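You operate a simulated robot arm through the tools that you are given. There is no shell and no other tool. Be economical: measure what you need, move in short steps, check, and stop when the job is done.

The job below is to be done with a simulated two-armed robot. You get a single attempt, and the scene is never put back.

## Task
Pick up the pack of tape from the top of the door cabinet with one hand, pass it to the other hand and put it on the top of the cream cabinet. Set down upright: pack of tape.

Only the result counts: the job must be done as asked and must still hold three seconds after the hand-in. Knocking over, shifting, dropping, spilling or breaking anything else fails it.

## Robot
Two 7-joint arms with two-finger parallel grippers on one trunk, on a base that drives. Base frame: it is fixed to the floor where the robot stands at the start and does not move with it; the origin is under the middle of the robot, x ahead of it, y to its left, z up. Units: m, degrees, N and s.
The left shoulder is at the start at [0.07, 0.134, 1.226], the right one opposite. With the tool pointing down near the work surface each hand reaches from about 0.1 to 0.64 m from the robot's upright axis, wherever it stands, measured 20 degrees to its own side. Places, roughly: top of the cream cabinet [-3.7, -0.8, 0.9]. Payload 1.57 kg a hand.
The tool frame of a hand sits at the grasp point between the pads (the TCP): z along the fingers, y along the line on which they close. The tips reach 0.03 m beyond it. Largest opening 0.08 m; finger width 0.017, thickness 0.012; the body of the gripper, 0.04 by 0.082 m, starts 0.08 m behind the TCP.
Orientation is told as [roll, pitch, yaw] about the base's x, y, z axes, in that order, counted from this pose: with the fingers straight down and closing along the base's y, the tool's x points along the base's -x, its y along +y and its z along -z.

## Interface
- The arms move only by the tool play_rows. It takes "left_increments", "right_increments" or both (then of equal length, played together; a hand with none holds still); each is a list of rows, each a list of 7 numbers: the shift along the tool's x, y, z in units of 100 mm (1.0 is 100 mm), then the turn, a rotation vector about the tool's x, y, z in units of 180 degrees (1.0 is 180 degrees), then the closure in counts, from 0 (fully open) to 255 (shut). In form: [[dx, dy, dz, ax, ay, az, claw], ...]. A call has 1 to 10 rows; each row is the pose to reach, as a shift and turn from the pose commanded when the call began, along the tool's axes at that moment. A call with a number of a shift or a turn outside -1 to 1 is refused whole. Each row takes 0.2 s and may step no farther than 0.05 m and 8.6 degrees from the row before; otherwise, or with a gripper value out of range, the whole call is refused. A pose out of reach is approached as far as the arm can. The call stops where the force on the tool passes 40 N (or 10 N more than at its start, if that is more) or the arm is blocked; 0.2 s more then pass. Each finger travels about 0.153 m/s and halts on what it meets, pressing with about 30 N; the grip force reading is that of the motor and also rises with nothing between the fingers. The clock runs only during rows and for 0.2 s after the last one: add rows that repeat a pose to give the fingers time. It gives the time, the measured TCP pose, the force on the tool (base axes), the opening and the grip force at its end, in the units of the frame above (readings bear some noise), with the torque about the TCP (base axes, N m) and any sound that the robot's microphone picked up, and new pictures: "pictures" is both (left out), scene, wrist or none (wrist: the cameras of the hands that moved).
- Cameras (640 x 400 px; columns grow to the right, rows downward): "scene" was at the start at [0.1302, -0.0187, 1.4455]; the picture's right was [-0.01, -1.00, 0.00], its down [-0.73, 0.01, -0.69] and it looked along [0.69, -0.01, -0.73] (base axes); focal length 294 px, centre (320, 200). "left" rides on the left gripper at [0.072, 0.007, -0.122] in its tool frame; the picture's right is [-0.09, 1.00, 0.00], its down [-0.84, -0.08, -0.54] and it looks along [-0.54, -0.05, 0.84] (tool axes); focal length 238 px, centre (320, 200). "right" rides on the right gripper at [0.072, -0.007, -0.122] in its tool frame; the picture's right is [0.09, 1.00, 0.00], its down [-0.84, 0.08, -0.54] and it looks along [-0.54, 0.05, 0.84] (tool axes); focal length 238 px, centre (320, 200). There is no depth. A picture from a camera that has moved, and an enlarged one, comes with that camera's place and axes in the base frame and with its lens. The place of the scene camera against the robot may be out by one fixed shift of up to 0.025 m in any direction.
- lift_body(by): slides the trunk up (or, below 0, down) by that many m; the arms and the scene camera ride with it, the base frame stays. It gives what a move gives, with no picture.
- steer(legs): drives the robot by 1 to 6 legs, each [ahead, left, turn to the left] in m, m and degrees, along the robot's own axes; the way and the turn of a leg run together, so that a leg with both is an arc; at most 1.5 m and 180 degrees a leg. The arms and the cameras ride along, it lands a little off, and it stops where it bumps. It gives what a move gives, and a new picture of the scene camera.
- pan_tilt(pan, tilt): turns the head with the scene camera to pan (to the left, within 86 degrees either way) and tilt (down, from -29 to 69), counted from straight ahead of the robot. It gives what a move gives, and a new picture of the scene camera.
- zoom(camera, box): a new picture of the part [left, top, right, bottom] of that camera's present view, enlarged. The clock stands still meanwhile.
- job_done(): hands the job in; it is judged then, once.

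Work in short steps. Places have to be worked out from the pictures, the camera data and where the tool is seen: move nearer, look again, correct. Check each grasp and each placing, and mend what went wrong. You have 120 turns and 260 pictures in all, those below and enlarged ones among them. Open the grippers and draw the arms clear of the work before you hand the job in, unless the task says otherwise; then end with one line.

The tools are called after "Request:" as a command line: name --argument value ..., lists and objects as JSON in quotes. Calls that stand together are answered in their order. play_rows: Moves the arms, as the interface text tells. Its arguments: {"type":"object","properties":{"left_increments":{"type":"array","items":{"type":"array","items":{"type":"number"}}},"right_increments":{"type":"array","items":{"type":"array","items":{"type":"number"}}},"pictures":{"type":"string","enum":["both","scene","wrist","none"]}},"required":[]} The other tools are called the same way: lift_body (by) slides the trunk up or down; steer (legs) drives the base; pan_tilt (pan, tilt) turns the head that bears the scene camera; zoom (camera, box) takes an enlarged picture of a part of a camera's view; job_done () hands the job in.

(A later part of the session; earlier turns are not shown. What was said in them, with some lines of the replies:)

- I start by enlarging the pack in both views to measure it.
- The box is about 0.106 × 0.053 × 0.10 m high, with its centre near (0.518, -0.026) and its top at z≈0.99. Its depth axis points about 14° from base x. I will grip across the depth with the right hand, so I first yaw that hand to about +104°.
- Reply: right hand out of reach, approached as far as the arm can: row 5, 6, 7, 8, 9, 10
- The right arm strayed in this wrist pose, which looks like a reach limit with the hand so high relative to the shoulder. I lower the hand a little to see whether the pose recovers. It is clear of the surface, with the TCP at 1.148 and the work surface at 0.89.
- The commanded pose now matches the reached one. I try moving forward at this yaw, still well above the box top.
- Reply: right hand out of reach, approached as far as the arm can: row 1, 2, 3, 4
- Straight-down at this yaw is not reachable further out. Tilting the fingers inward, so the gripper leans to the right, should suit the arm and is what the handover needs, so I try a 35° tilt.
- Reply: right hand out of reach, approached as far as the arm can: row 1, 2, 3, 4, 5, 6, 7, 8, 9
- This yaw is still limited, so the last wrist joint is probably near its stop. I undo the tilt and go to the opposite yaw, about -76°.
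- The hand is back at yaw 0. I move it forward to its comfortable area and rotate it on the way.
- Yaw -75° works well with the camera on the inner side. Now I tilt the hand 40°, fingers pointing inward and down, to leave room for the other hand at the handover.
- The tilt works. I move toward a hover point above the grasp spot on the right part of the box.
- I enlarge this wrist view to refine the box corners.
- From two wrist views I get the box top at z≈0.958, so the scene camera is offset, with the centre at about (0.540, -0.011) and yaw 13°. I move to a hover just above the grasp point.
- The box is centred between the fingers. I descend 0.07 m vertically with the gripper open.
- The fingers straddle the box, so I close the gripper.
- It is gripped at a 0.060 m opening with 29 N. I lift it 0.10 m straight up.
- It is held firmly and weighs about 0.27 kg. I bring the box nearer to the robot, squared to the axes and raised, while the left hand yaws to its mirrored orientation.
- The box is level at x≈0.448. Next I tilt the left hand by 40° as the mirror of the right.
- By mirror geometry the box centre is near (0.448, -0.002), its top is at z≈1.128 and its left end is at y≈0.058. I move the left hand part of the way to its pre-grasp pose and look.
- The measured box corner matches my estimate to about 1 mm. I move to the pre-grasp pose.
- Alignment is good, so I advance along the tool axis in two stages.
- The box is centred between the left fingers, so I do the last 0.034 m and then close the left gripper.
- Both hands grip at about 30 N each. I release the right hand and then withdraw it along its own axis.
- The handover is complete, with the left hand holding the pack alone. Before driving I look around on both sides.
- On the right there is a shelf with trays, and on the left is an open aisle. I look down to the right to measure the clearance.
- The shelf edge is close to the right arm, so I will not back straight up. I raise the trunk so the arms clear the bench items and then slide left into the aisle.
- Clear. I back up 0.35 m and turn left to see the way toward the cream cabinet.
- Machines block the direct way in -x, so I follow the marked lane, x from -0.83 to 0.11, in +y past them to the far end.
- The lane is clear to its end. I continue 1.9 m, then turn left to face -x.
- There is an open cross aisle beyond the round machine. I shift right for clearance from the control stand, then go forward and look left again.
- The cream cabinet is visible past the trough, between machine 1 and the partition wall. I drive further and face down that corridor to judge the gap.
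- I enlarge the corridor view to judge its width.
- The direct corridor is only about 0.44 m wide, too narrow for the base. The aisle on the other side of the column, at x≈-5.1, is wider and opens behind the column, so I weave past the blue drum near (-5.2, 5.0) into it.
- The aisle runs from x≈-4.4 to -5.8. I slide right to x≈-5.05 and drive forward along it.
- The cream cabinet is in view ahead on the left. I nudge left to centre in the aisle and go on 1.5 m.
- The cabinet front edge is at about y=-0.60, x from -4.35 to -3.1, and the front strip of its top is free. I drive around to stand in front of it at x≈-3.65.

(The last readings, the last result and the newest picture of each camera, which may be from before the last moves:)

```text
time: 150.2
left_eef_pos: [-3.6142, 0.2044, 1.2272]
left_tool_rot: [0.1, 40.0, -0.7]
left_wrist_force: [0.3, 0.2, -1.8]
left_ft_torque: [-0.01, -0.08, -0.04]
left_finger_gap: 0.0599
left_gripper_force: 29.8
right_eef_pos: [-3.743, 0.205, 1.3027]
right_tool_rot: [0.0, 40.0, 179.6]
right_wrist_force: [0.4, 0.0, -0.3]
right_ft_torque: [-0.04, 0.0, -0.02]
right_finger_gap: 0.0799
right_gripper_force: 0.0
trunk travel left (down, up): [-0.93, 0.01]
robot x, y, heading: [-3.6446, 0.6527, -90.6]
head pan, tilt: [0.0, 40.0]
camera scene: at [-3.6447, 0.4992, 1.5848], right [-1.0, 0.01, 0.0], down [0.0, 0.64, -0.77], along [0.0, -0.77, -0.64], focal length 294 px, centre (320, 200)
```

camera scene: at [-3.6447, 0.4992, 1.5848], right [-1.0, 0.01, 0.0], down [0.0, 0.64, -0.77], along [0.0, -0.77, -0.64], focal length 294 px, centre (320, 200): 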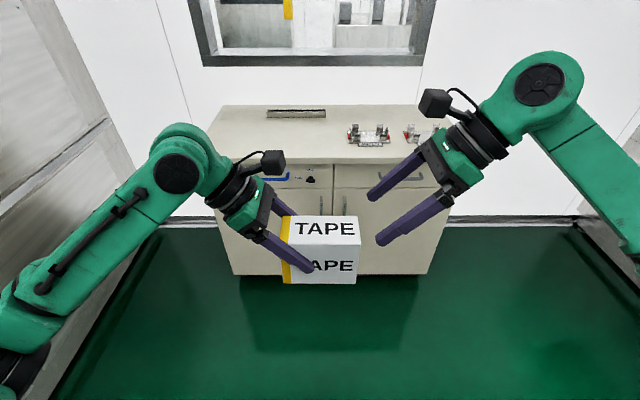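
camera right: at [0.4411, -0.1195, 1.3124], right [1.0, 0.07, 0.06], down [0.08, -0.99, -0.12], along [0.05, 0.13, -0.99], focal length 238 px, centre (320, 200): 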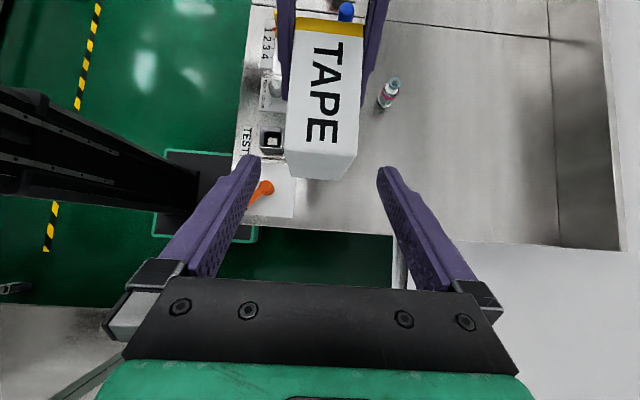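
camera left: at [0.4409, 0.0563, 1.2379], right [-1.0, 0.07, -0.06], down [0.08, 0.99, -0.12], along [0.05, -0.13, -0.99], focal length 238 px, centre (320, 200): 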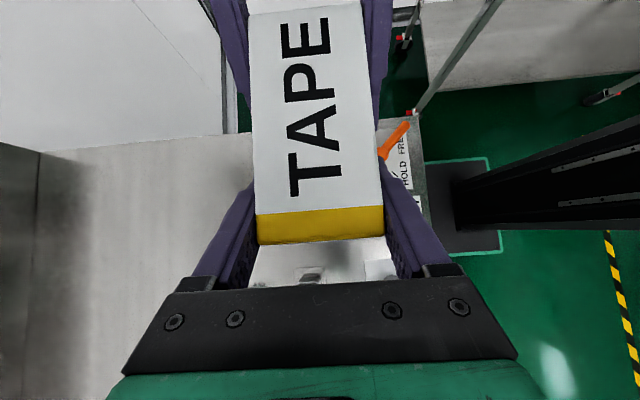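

The cabinet top is free on its left half, and the small items start around x≈-3.77. I shift left to x≈-3.5 and move forward 0.65 m, then check again.

Request:
steer --legs '[[0, 0.14, 0.4], [0.65, 0, 0]]'

Request:
pan_tilt --pan 0 --tilt 55

Request:
play_rows --left_increments '[[0, 0, 0, 0, 0, 0, 255]]' --right_increments '[[0, 0, 0, 0, 0, 0, 0]]' --pictures "wrist"

```text
time: 154.7
left_eef_pos: [-3.467, -0.4434, 1.2287]
left_tool_rot: [0.0, 40.0, -0.1]
left_wrist_force: [-0.4, -0.4, -1.5]
left_ft_torque: [-0.03, -0.05, 0.02]
left_finger_gap: 0.06
left_gripper_force: 29.9
right_eef_pos: [-3.5957, -0.4421, 1.303]
right_tool_rot: [0.1, 40.0, -179.7]
right_wrist_force: [0.1, 0.2, 0.0]
right_ft_torque: [-0.06, 0.0, 0.01]
right_finger_gap: 0.0798
right_gripper_force: 0.0
trunk travel left (down, up): [-0.93, 0.01]
robot x, y, heading: [-3.5054, 0.0052, -89.7]
head pan, tilt: [0.0, 40.0]
camera scene: at [-3.501, -0.1476, 1.585], right [-1.0, 0.0, 0.0], down [0.0, 0.64, -0.77], along [0.0, -0.77, -0.64], focal length 294 px, centre (320, 200)
```

scene: 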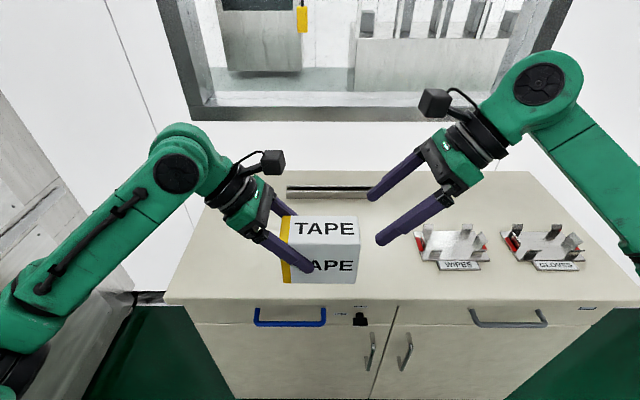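

```text
time: 155.5
left_eef_pos: [-3.4681, -0.4445, 1.2278]
left_tool_rot: [0.1, 40.0, 0.0]
left_wrist_force: [-0.4, 0.6, -3.3]
left_ft_torque: [0.02, -0.11, -0.01]
left_finger_gap: 0.0598
left_gripper_force: 30.0
right_eef_pos: [-3.5955, -0.4449, 1.3026]
right_tool_rot: [0.1, 40.1, -179.8]
right_wrist_force: [0.6, -0.1, -0.4]
right_ft_torque: [0.0, 0.02, -0.01]
right_finger_gap: 0.0799
right_gripper_force: 0.1
trunk travel left (down, up): [-0.93, 0.01]
robot x, y, heading: [-3.5004, 0.003, -89.7]
head pan, tilt: [0.0, 55.0]
camera scene: at [-3.501, -0.1368, 1.5641], right [-1.0, 0.0, 0.0], down [0.0, 0.82, -0.57], along [0.0, -0.57, -0.82], focal length 294 px, centre (320, 200)
```

scene: 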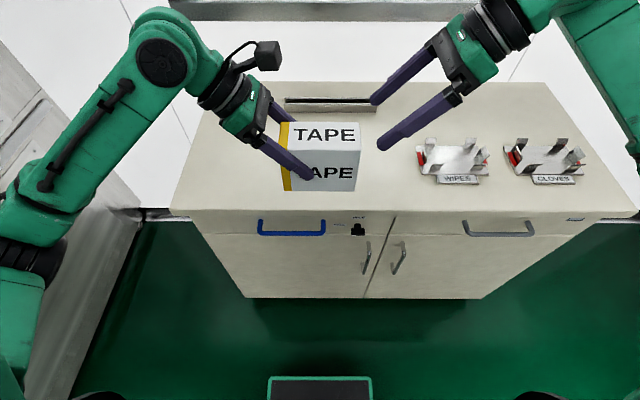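

```text
time: 155.9
left_eef_pos: [-3.4683, -0.4438, 1.2284]
left_tool_rot: [0.1, 40.0, 0.0]
left_wrist_force: [0.0, 0.0, -3.3]
left_ft_torque: [0.01, -0.06, 0.02]
left_finger_gap: 0.06
left_gripper_force: 30.2
right_eef_pos: [-3.5955, -0.4436, 1.3028]
right_tool_rot: [0.1, 40.1, -179.7]
right_wrist_force: [-0.7, -0.1, 0.4]
right_ft_torque: [0.0, 0.02, 0.02]
right_finger_gap: 0.0798
right_gripper_force: 0.0
trunk travel left (down, up): [-0.93, 0.01]
robot x, y, heading: [-3.5039, 0.002, -89.6]
head pan, tilt: [0.0, 55.0]
camera right: at [-3.6193, -0.4375, 1.4424], right [0.08, -1.0, 0.06], down [-0.99, -0.08, -0.12], along [0.13, -0.05, -0.99], focal length 238 px, centre (320, 200)
camera left: at [-3.445, -0.4366, 1.3676], right [0.07, 1.0, -0.06], down [0.99, -0.08, -0.12], along [-0.13, -0.05, -0.99], focal length 238 px, centre (320, 200)
```

right: 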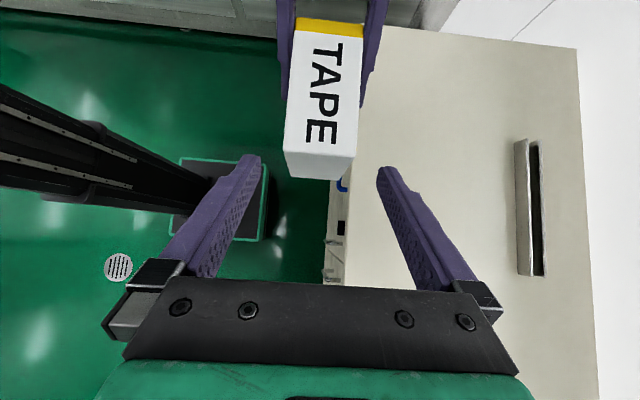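
left: 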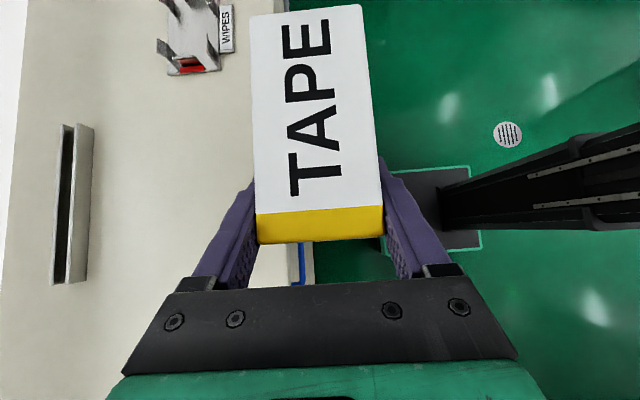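

The front edge of the top is near y≈-0.54, and the base front is about 0.24 m ahead of the robot axis. I drive forward 0.2 m, then lower the trunk by 0.18 m, which keeps the box bottom well above the top.

Request:
steer --legs '[[0.2, 0, 0]]'

Request:
lift_body --by -0.18

Request:
play_rows --left_increments '[[0, 0, 0, 0, 0, 0, 255]]' --right_increments '[[0, 0, 0, 0, 0, 0, 0]]' --pictures "both"

```text
time: 157.5
left_eef_pos: [-3.4657, -0.6395, 1.2295]
left_tool_rot: [-0.3, 40.0, -0.2]
left_wrist_force: [-0.3, 0.3, -2.6]
left_ft_torque: [-0.04, -0.08, 0.04]
left_finger_gap: 0.0597
left_gripper_force: 29.9
right_eef_pos: [-3.5946, -0.6397, 1.3043]
right_tool_rot: [0.3, 40.0, -179.4]
right_wrist_force: [0.2, -0.2, 1.7]
right_ft_torque: [-0.05, -0.03, -0.02]
right_finger_gap: 0.0802
right_gripper_force: 0.1
trunk travel left (down, up): [-0.93, 0.01]
robot x, y, heading: [-3.5002, -0.1993, -89.6]
head pan, tilt: [0.0, 55.0]
camera scene: at [-3.5003, -0.3315, 1.5646], right [-1.0, 0.0, 0.0], down [0.0, 0.82, -0.58], along [0.0, -0.58, -0.82], focal length 294 px, centre (320, 200)
```

scene: 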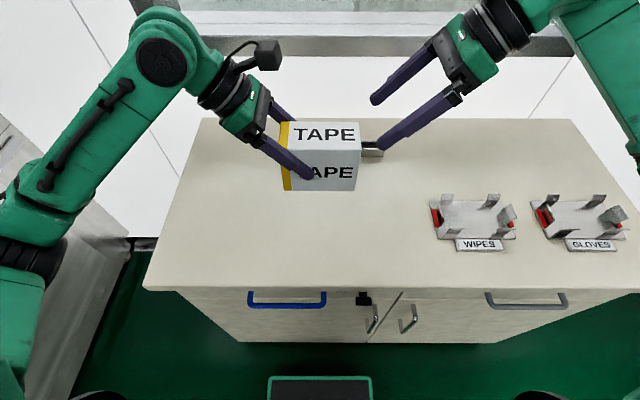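

```text
time: 159.5
left_eef_pos: [-3.4673, -0.644, 1.0482]
left_tool_rot: [0.1, 40.0, 0.0]
left_wrist_force: [0.6, 0.8, -2.1]
left_ft_torque: [-0.01, -0.07, 0.0]
left_finger_gap: 0.06
left_gripper_force: 30.0
right_eef_pos: [-3.5947, -0.6444, 1.1217]
right_tool_rot: [0.1, 40.0, -179.7]
right_wrist_force: [-0.5, -0.2, 0.1]
right_ft_torque: [0.01, -0.02, 0.03]
right_finger_gap: 0.0799
right_gripper_force: 0.1
trunk travel left (down, up): [-0.75, 0.19]
robot x, y, heading: [-3.4995, -0.1978, -89.8]
head pan, tilt: [0.0, 55.0]
```

```text
time: 159.9
left_eef_pos: [-3.4665, -0.645, 1.0472]
left_tool_rot: [0.1, 40.0, 0.0]
left_wrist_force: [0.4, 0.1, -2.1]
left_ft_torque: [-0.02, -0.1, -0.04]
left_finger_gap: 0.0599
left_gripper_force: 29.9
right_eef_pos: [-3.594, -0.6438, 1.1224]
right_tool_rot: [0.0, 40.0, -179.7]
right_wrist_force: [-0.2, -0.2, 0.2]
right_ft_torque: [0.0, 0.02, -0.01]
right_finger_gap: 0.0797
right_gripper_force: 0.0
trunk travel left (down, up): [-0.75, 0.19]
robot x, y, heading: [-3.5027, -0.1964, -89.8]
head pan, tilt: [0.0, 55.0]
camera scene: at [-3.5003, -0.337, 1.3841], right [-1.0, 0.0, 0.0], down [0.0, 0.82, -0.57], along [0.0, -0.57, -0.82], focal length 294 px, centre (320, 200)
camera right: at [-3.6187, -0.6381, 1.2623], right [0.07, -1.0, 0.06], down [-0.99, -0.08, -0.12], along [0.13, -0.05, -0.99], focal length 238 px, centre (320, 200)
camera left: at [-3.4445, -0.6372, 1.1875], right [0.07, 1.0, -0.06], down [0.99, -0.08, -0.12], along [-0.13, -0.05, -0.99], focal length 238 px, centre (320, 200)
```

scene: 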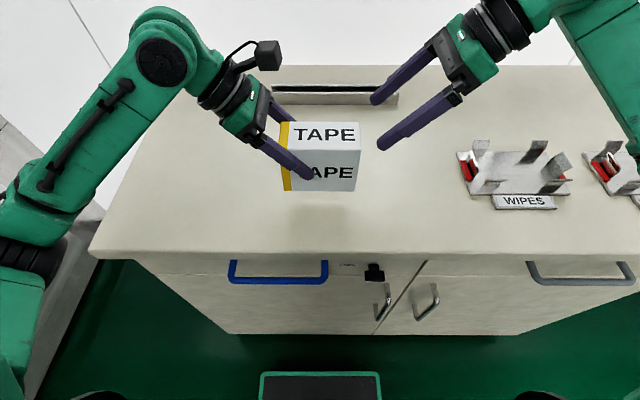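
right: 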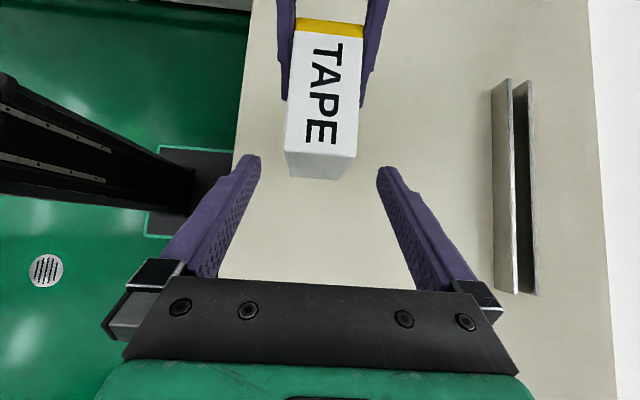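
left: 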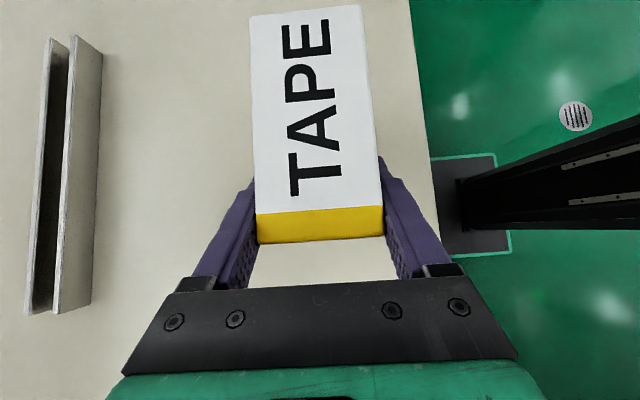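

The box is over the free top, about 9 cm inside the front edge. I lower it vertically with the arm, 0.055 m first.

Request:
play_rows --left_increments '[[-0.09, 0, 0.105, 0, 0, 0, 255], [-0.18, 0, 0.21, 0, 0, 0, 255], [-0.27, 0, 0.32, 0, 0, 0, 255], [-0.354, 0, 0.421, 0, 0, 0, 255], [-0.354, 0, 0.421, 0, 0, 0, 255]]' --pictures "scene"

Request:
zoom --camera "scene" --box '[240, 100, 400, 260]'

```text
time: 161.1
left_eef_pos: [-3.467, -0.643, 0.9965]
left_tool_rot: [-0.4, 40.4, -0.2]
left_wrist_force: [1.4, -4.9, 34.5]
left_ft_torque: [0.57, -0.01, 0.06]
left_finger_gap: 0.0595
left_gripper_force: 29.8
right_eef_pos: [-3.5947, -0.6406, 1.1229]
right_tool_rot: [0.3, 40.0, -179.4]
right_wrist_force: [0.3, 0.0, 1.3]
right_ft_torque: [0.0, 0.02, 0.01]
right_finger_gap: 0.0801
right_gripper_force: 0.0
trunk travel left (down, up): [-0.75, 0.19]
robot x, y, heading: [-3.4984, -0.1971, -89.9]
head pan, tilt: [0.0, 55.0]
camera scene: at [-3.5001, -0.3336, 1.385], right [-1.0, 0.0, 0.0], down [0.0, 0.82, -0.58], along [0.0, -0.58, -0.82], focal length 294 px, centre (320, 200)
```

scene: 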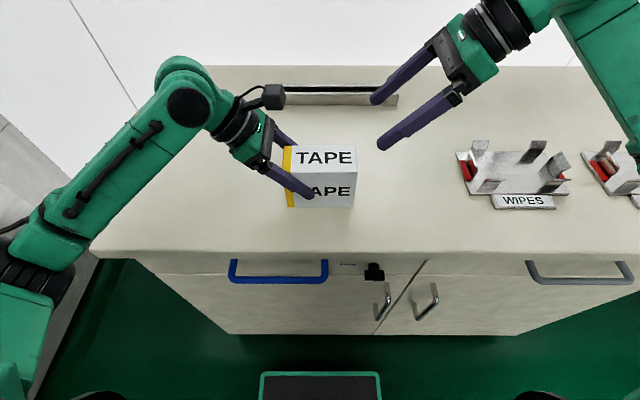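

```text
2.50 times, centred on (320, 180) of scene
camera zoom: at [-3.5001, -0.3336, 1.385], right [-1.0, 0.0, 0.0], down [0.0, 0.82, -0.58], along [0.0, -0.58, -0.82], focal length 736 px, centre (320, 250)
```

zoom: 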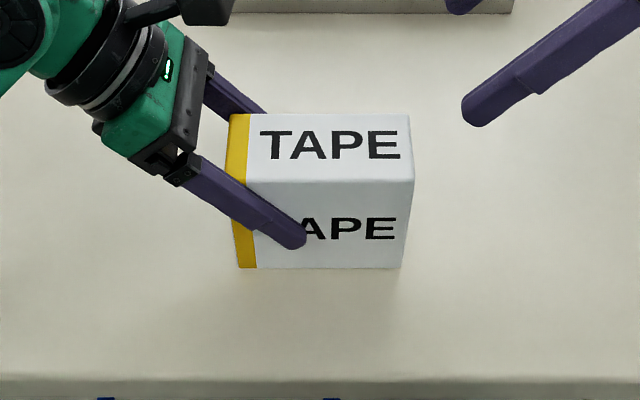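

The box has touched down with 34 N on it. I raise about 4 mm to unload it and check the force before releasing.

Request:
play_rows --left_increments '[[0.013, 0, -0.015, 0, 0, 0, 255], [0.026, 0, -0.031, 0, 0, 0, 255], [0.026, 0, -0.031, 0, 0, 0, 255]]' --pictures "none"

```text
time: 161.9
left_eef_pos: [-3.4661, -0.6435, 0.9954]
left_tool_rot: [0.2, 39.9, -0.1]
left_wrist_force: [-1.5, -3.2, 8.7]
left_ft_torque: [-0.54, 0.99, 0.23]
left_finger_gap: 0.0601
left_gripper_force: 29.9
right_eef_pos: [-3.5947, -0.6433, 1.1216]
right_tool_rot: [0.1, 40.0, -179.6]
right_wrist_force: [0.6, 0.8, 0.8]
right_ft_torque: [0.02, 0.0, 0.02]
right_finger_gap: 0.08
right_gripper_force: 0.1
trunk travel left (down, up): [-0.75, 0.19]
robot x, y, heading: [-3.5017, -0.1957, -89.9]
head pan, tilt: [0.0, 55.0]
```

The load is down to 9 N and the box is still in contact. I open the left gripper gently.

Request:
play_rows --left_increments '[[0, 0, 0, 0, 0, 0, 150], [0, 0, 0, 0, 0, 0, 70], [0, 0, 0, 0, 0, 0, 0], [0, 0, 0, 0, 0, 0, 0], [0, 0, 0, 0, 0, 0, 0]]' --pictures "both"

```text
time: 163.1
left_eef_pos: [-3.467, -0.6452, 0.9967]
left_tool_rot: [0.1, 40.0, 0.0]
left_wrist_force: [0.5, 0.0, 0.2]
left_ft_torque: [-0.01, 0.0, 0.01]
left_finger_gap: 0.08
left_gripper_force: 0.0
right_eef_pos: [-3.5958, -0.6446, 1.1221]
right_tool_rot: [0.0, 40.0, -179.8]
right_wrist_force: [1.0, 0.2, 0.5]
right_ft_torque: [0.01, -0.02, 0.01]
right_finger_gap: 0.08
right_gripper_force: 0.0
trunk travel left (down, up): [-0.75, 0.19]
robot x, y, heading: [-3.501, -0.1992, -89.8]
head pan, tilt: [0.0, 55.0]
camera scene: at [-3.5002, -0.3365, 1.3841], right [-1.0, 0.0, 0.0], down [0.0, 0.82, -0.57], along [0.0, -0.57, -0.82], focal length 294 px, centre (320, 200)
camera left: at [-3.4437, -0.637, 1.1365], right [0.07, 1.0, -0.06], down [0.99, -0.08, -0.12], along [-0.13, -0.05, -0.99], focal length 238 px, centre (320, 200)
```

scene: 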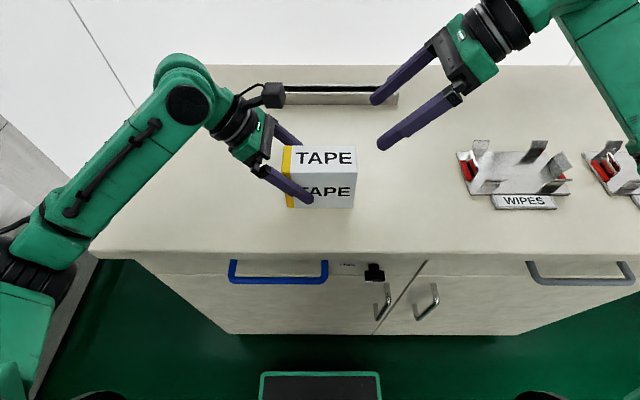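
left: 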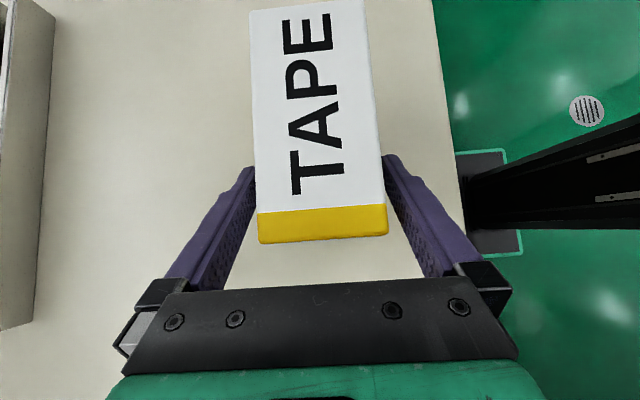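

Released, and the box stands flat. I withdraw the left hand along its axis, with a 1.5 mm centring shift first.

Request:
play_rows --left_increments '[[0, 0.015, 0, 0, 0, 0, 0], [0, 0.015, -0.1, 0, 0, 0, 0], [0, 0.015, -0.25, 0, 0, 0, 0], [0, 0.015, -0.45, 0, 0, 0, 0], [0, 0.015, -0.7, 0, 0, 0, 0], [0, 0.015, -1.0, 0, 0, 0, 0], [0, 0.015, -1.0, 0, 0, 0, 0]]' --pictures "both"

```text
time: 164.7
left_eef_pos: [-3.4012, -0.6442, 1.0754]
left_tool_rot: [0.0, 39.9, -0.1]
left_wrist_force: [-1.0, -0.4, 0.2]
left_ft_torque: [-0.03, -0.05, 0.02]
left_finger_gap: 0.0799
left_gripper_force: 0.1
right_eef_pos: [-3.5968, -0.645, 1.1233]
right_tool_rot: [0.0, 40.0, -179.8]
right_wrist_force: [-0.3, -0.2, 0.0]
right_ft_torque: [0.01, 0.0, -0.01]
right_finger_gap: 0.0799
right_gripper_force: 0.0
trunk travel left (down, up): [-0.75, 0.19]
robot x, y, heading: [-3.5019, -0.1918, -89.7]
head pan, tilt: [0.0, 55.0]
camera scene: at [-3.5006, -0.3366, 1.3841], right [-1.0, 0.0, 0.0], down [0.0, 0.82, -0.57], along [0.0, -0.57, -0.82], focal length 294 px, centre (320, 200)
camera left: at [-3.3795, -0.6362, 1.2141], right [0.07, 1.0, -0.06], down [0.99, -0.08, -0.12], along [-0.13, -0.05, -0.99], focal length 238 px, centre (320, 200)
```

scene: 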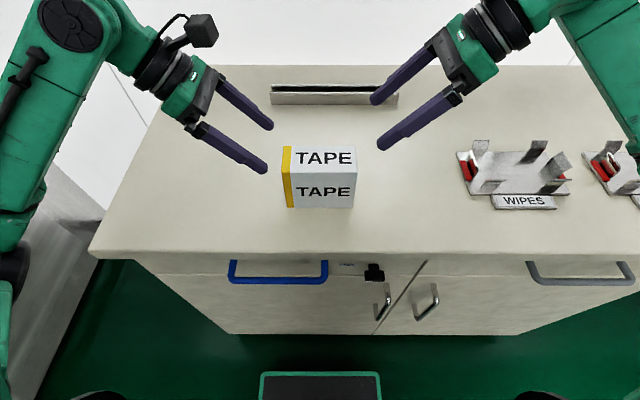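
left: 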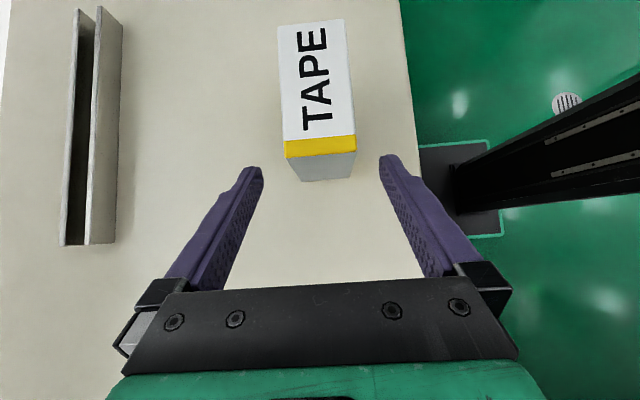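

The pack stands upright on its own. To draw the arms clear, I raise the trunk and back the robot off.

Request:
lift_body --by 0.15

Request:
steer --legs '[[-0.35, 0, 0]]'

```text
time: 166.4
left_eef_pos: [-3.4013, -0.6438, 1.2243]
left_tool_rot: [0.1, 40.0, -0.1]
left_wrist_force: [-0.3, 0.2, -0.3]
left_ft_torque: [-0.01, -0.03, 0.03]
left_finger_gap: 0.0799
left_gripper_force: 0.0
right_eef_pos: [-3.5951, -0.6443, 1.2726]
right_tool_rot: [0.0, 40.1, -179.7]
right_wrist_force: [-0.2, 0.0, 0.4]
right_ft_torque: [0.01, -0.02, -0.01]
right_finger_gap: 0.0801
right_gripper_force: 0.1
trunk travel left (down, up): [-0.9, 0.04]
robot x, y, heading: [-3.5017, -0.1963, -90.1]
head pan, tilt: [0.0, 55.0]
```

```text
time: 168.7
left_eef_pos: [-3.4053, -0.2944, 1.2224]
left_tool_rot: [0.2, 40.1, -0.3]
left_wrist_force: [0.2, 0.7, -1.6]
left_ft_torque: [0.01, 0.02, -0.02]
left_finger_gap: 0.0801
left_gripper_force: 0.0
right_eef_pos: [-3.5987, -0.2942, 1.2727]
right_tool_rot: [-0.1, 40.0, 180.0]
right_wrist_force: [0.7, -0.2, -0.4]
right_ft_torque: [0.02, -0.02, 0.0]
right_finger_gap: 0.0802
right_gripper_force: 0.1
trunk travel left (down, up): [-0.9, 0.04]
robot x, y, heading: [-3.5004, 0.1556, -90.0]
head pan, tilt: [0.0, 55.0]
camera scene: at [-3.5014, 0.0121, 1.5339], right [-1.0, 0.0, 0.0], down [0.0, 0.82, -0.57], along [0.0, -0.57, -0.82], focal length 294 px, centre (320, 200)
```

scene: 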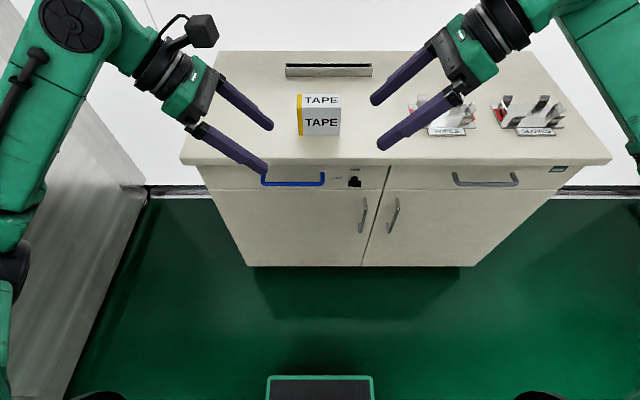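

The pack stands upright on the cream cabinet, both grippers are open and the arms are clear, so I hand in the job.

Request:
job_done

```text
The job is handed in.
```

The pack of tape was picked up by the right hand, passed to the left hand in the air, and set down upright on top of the cream cabinet. The last picture before I handed the job in shows nothing else on the cabinet disturbed.
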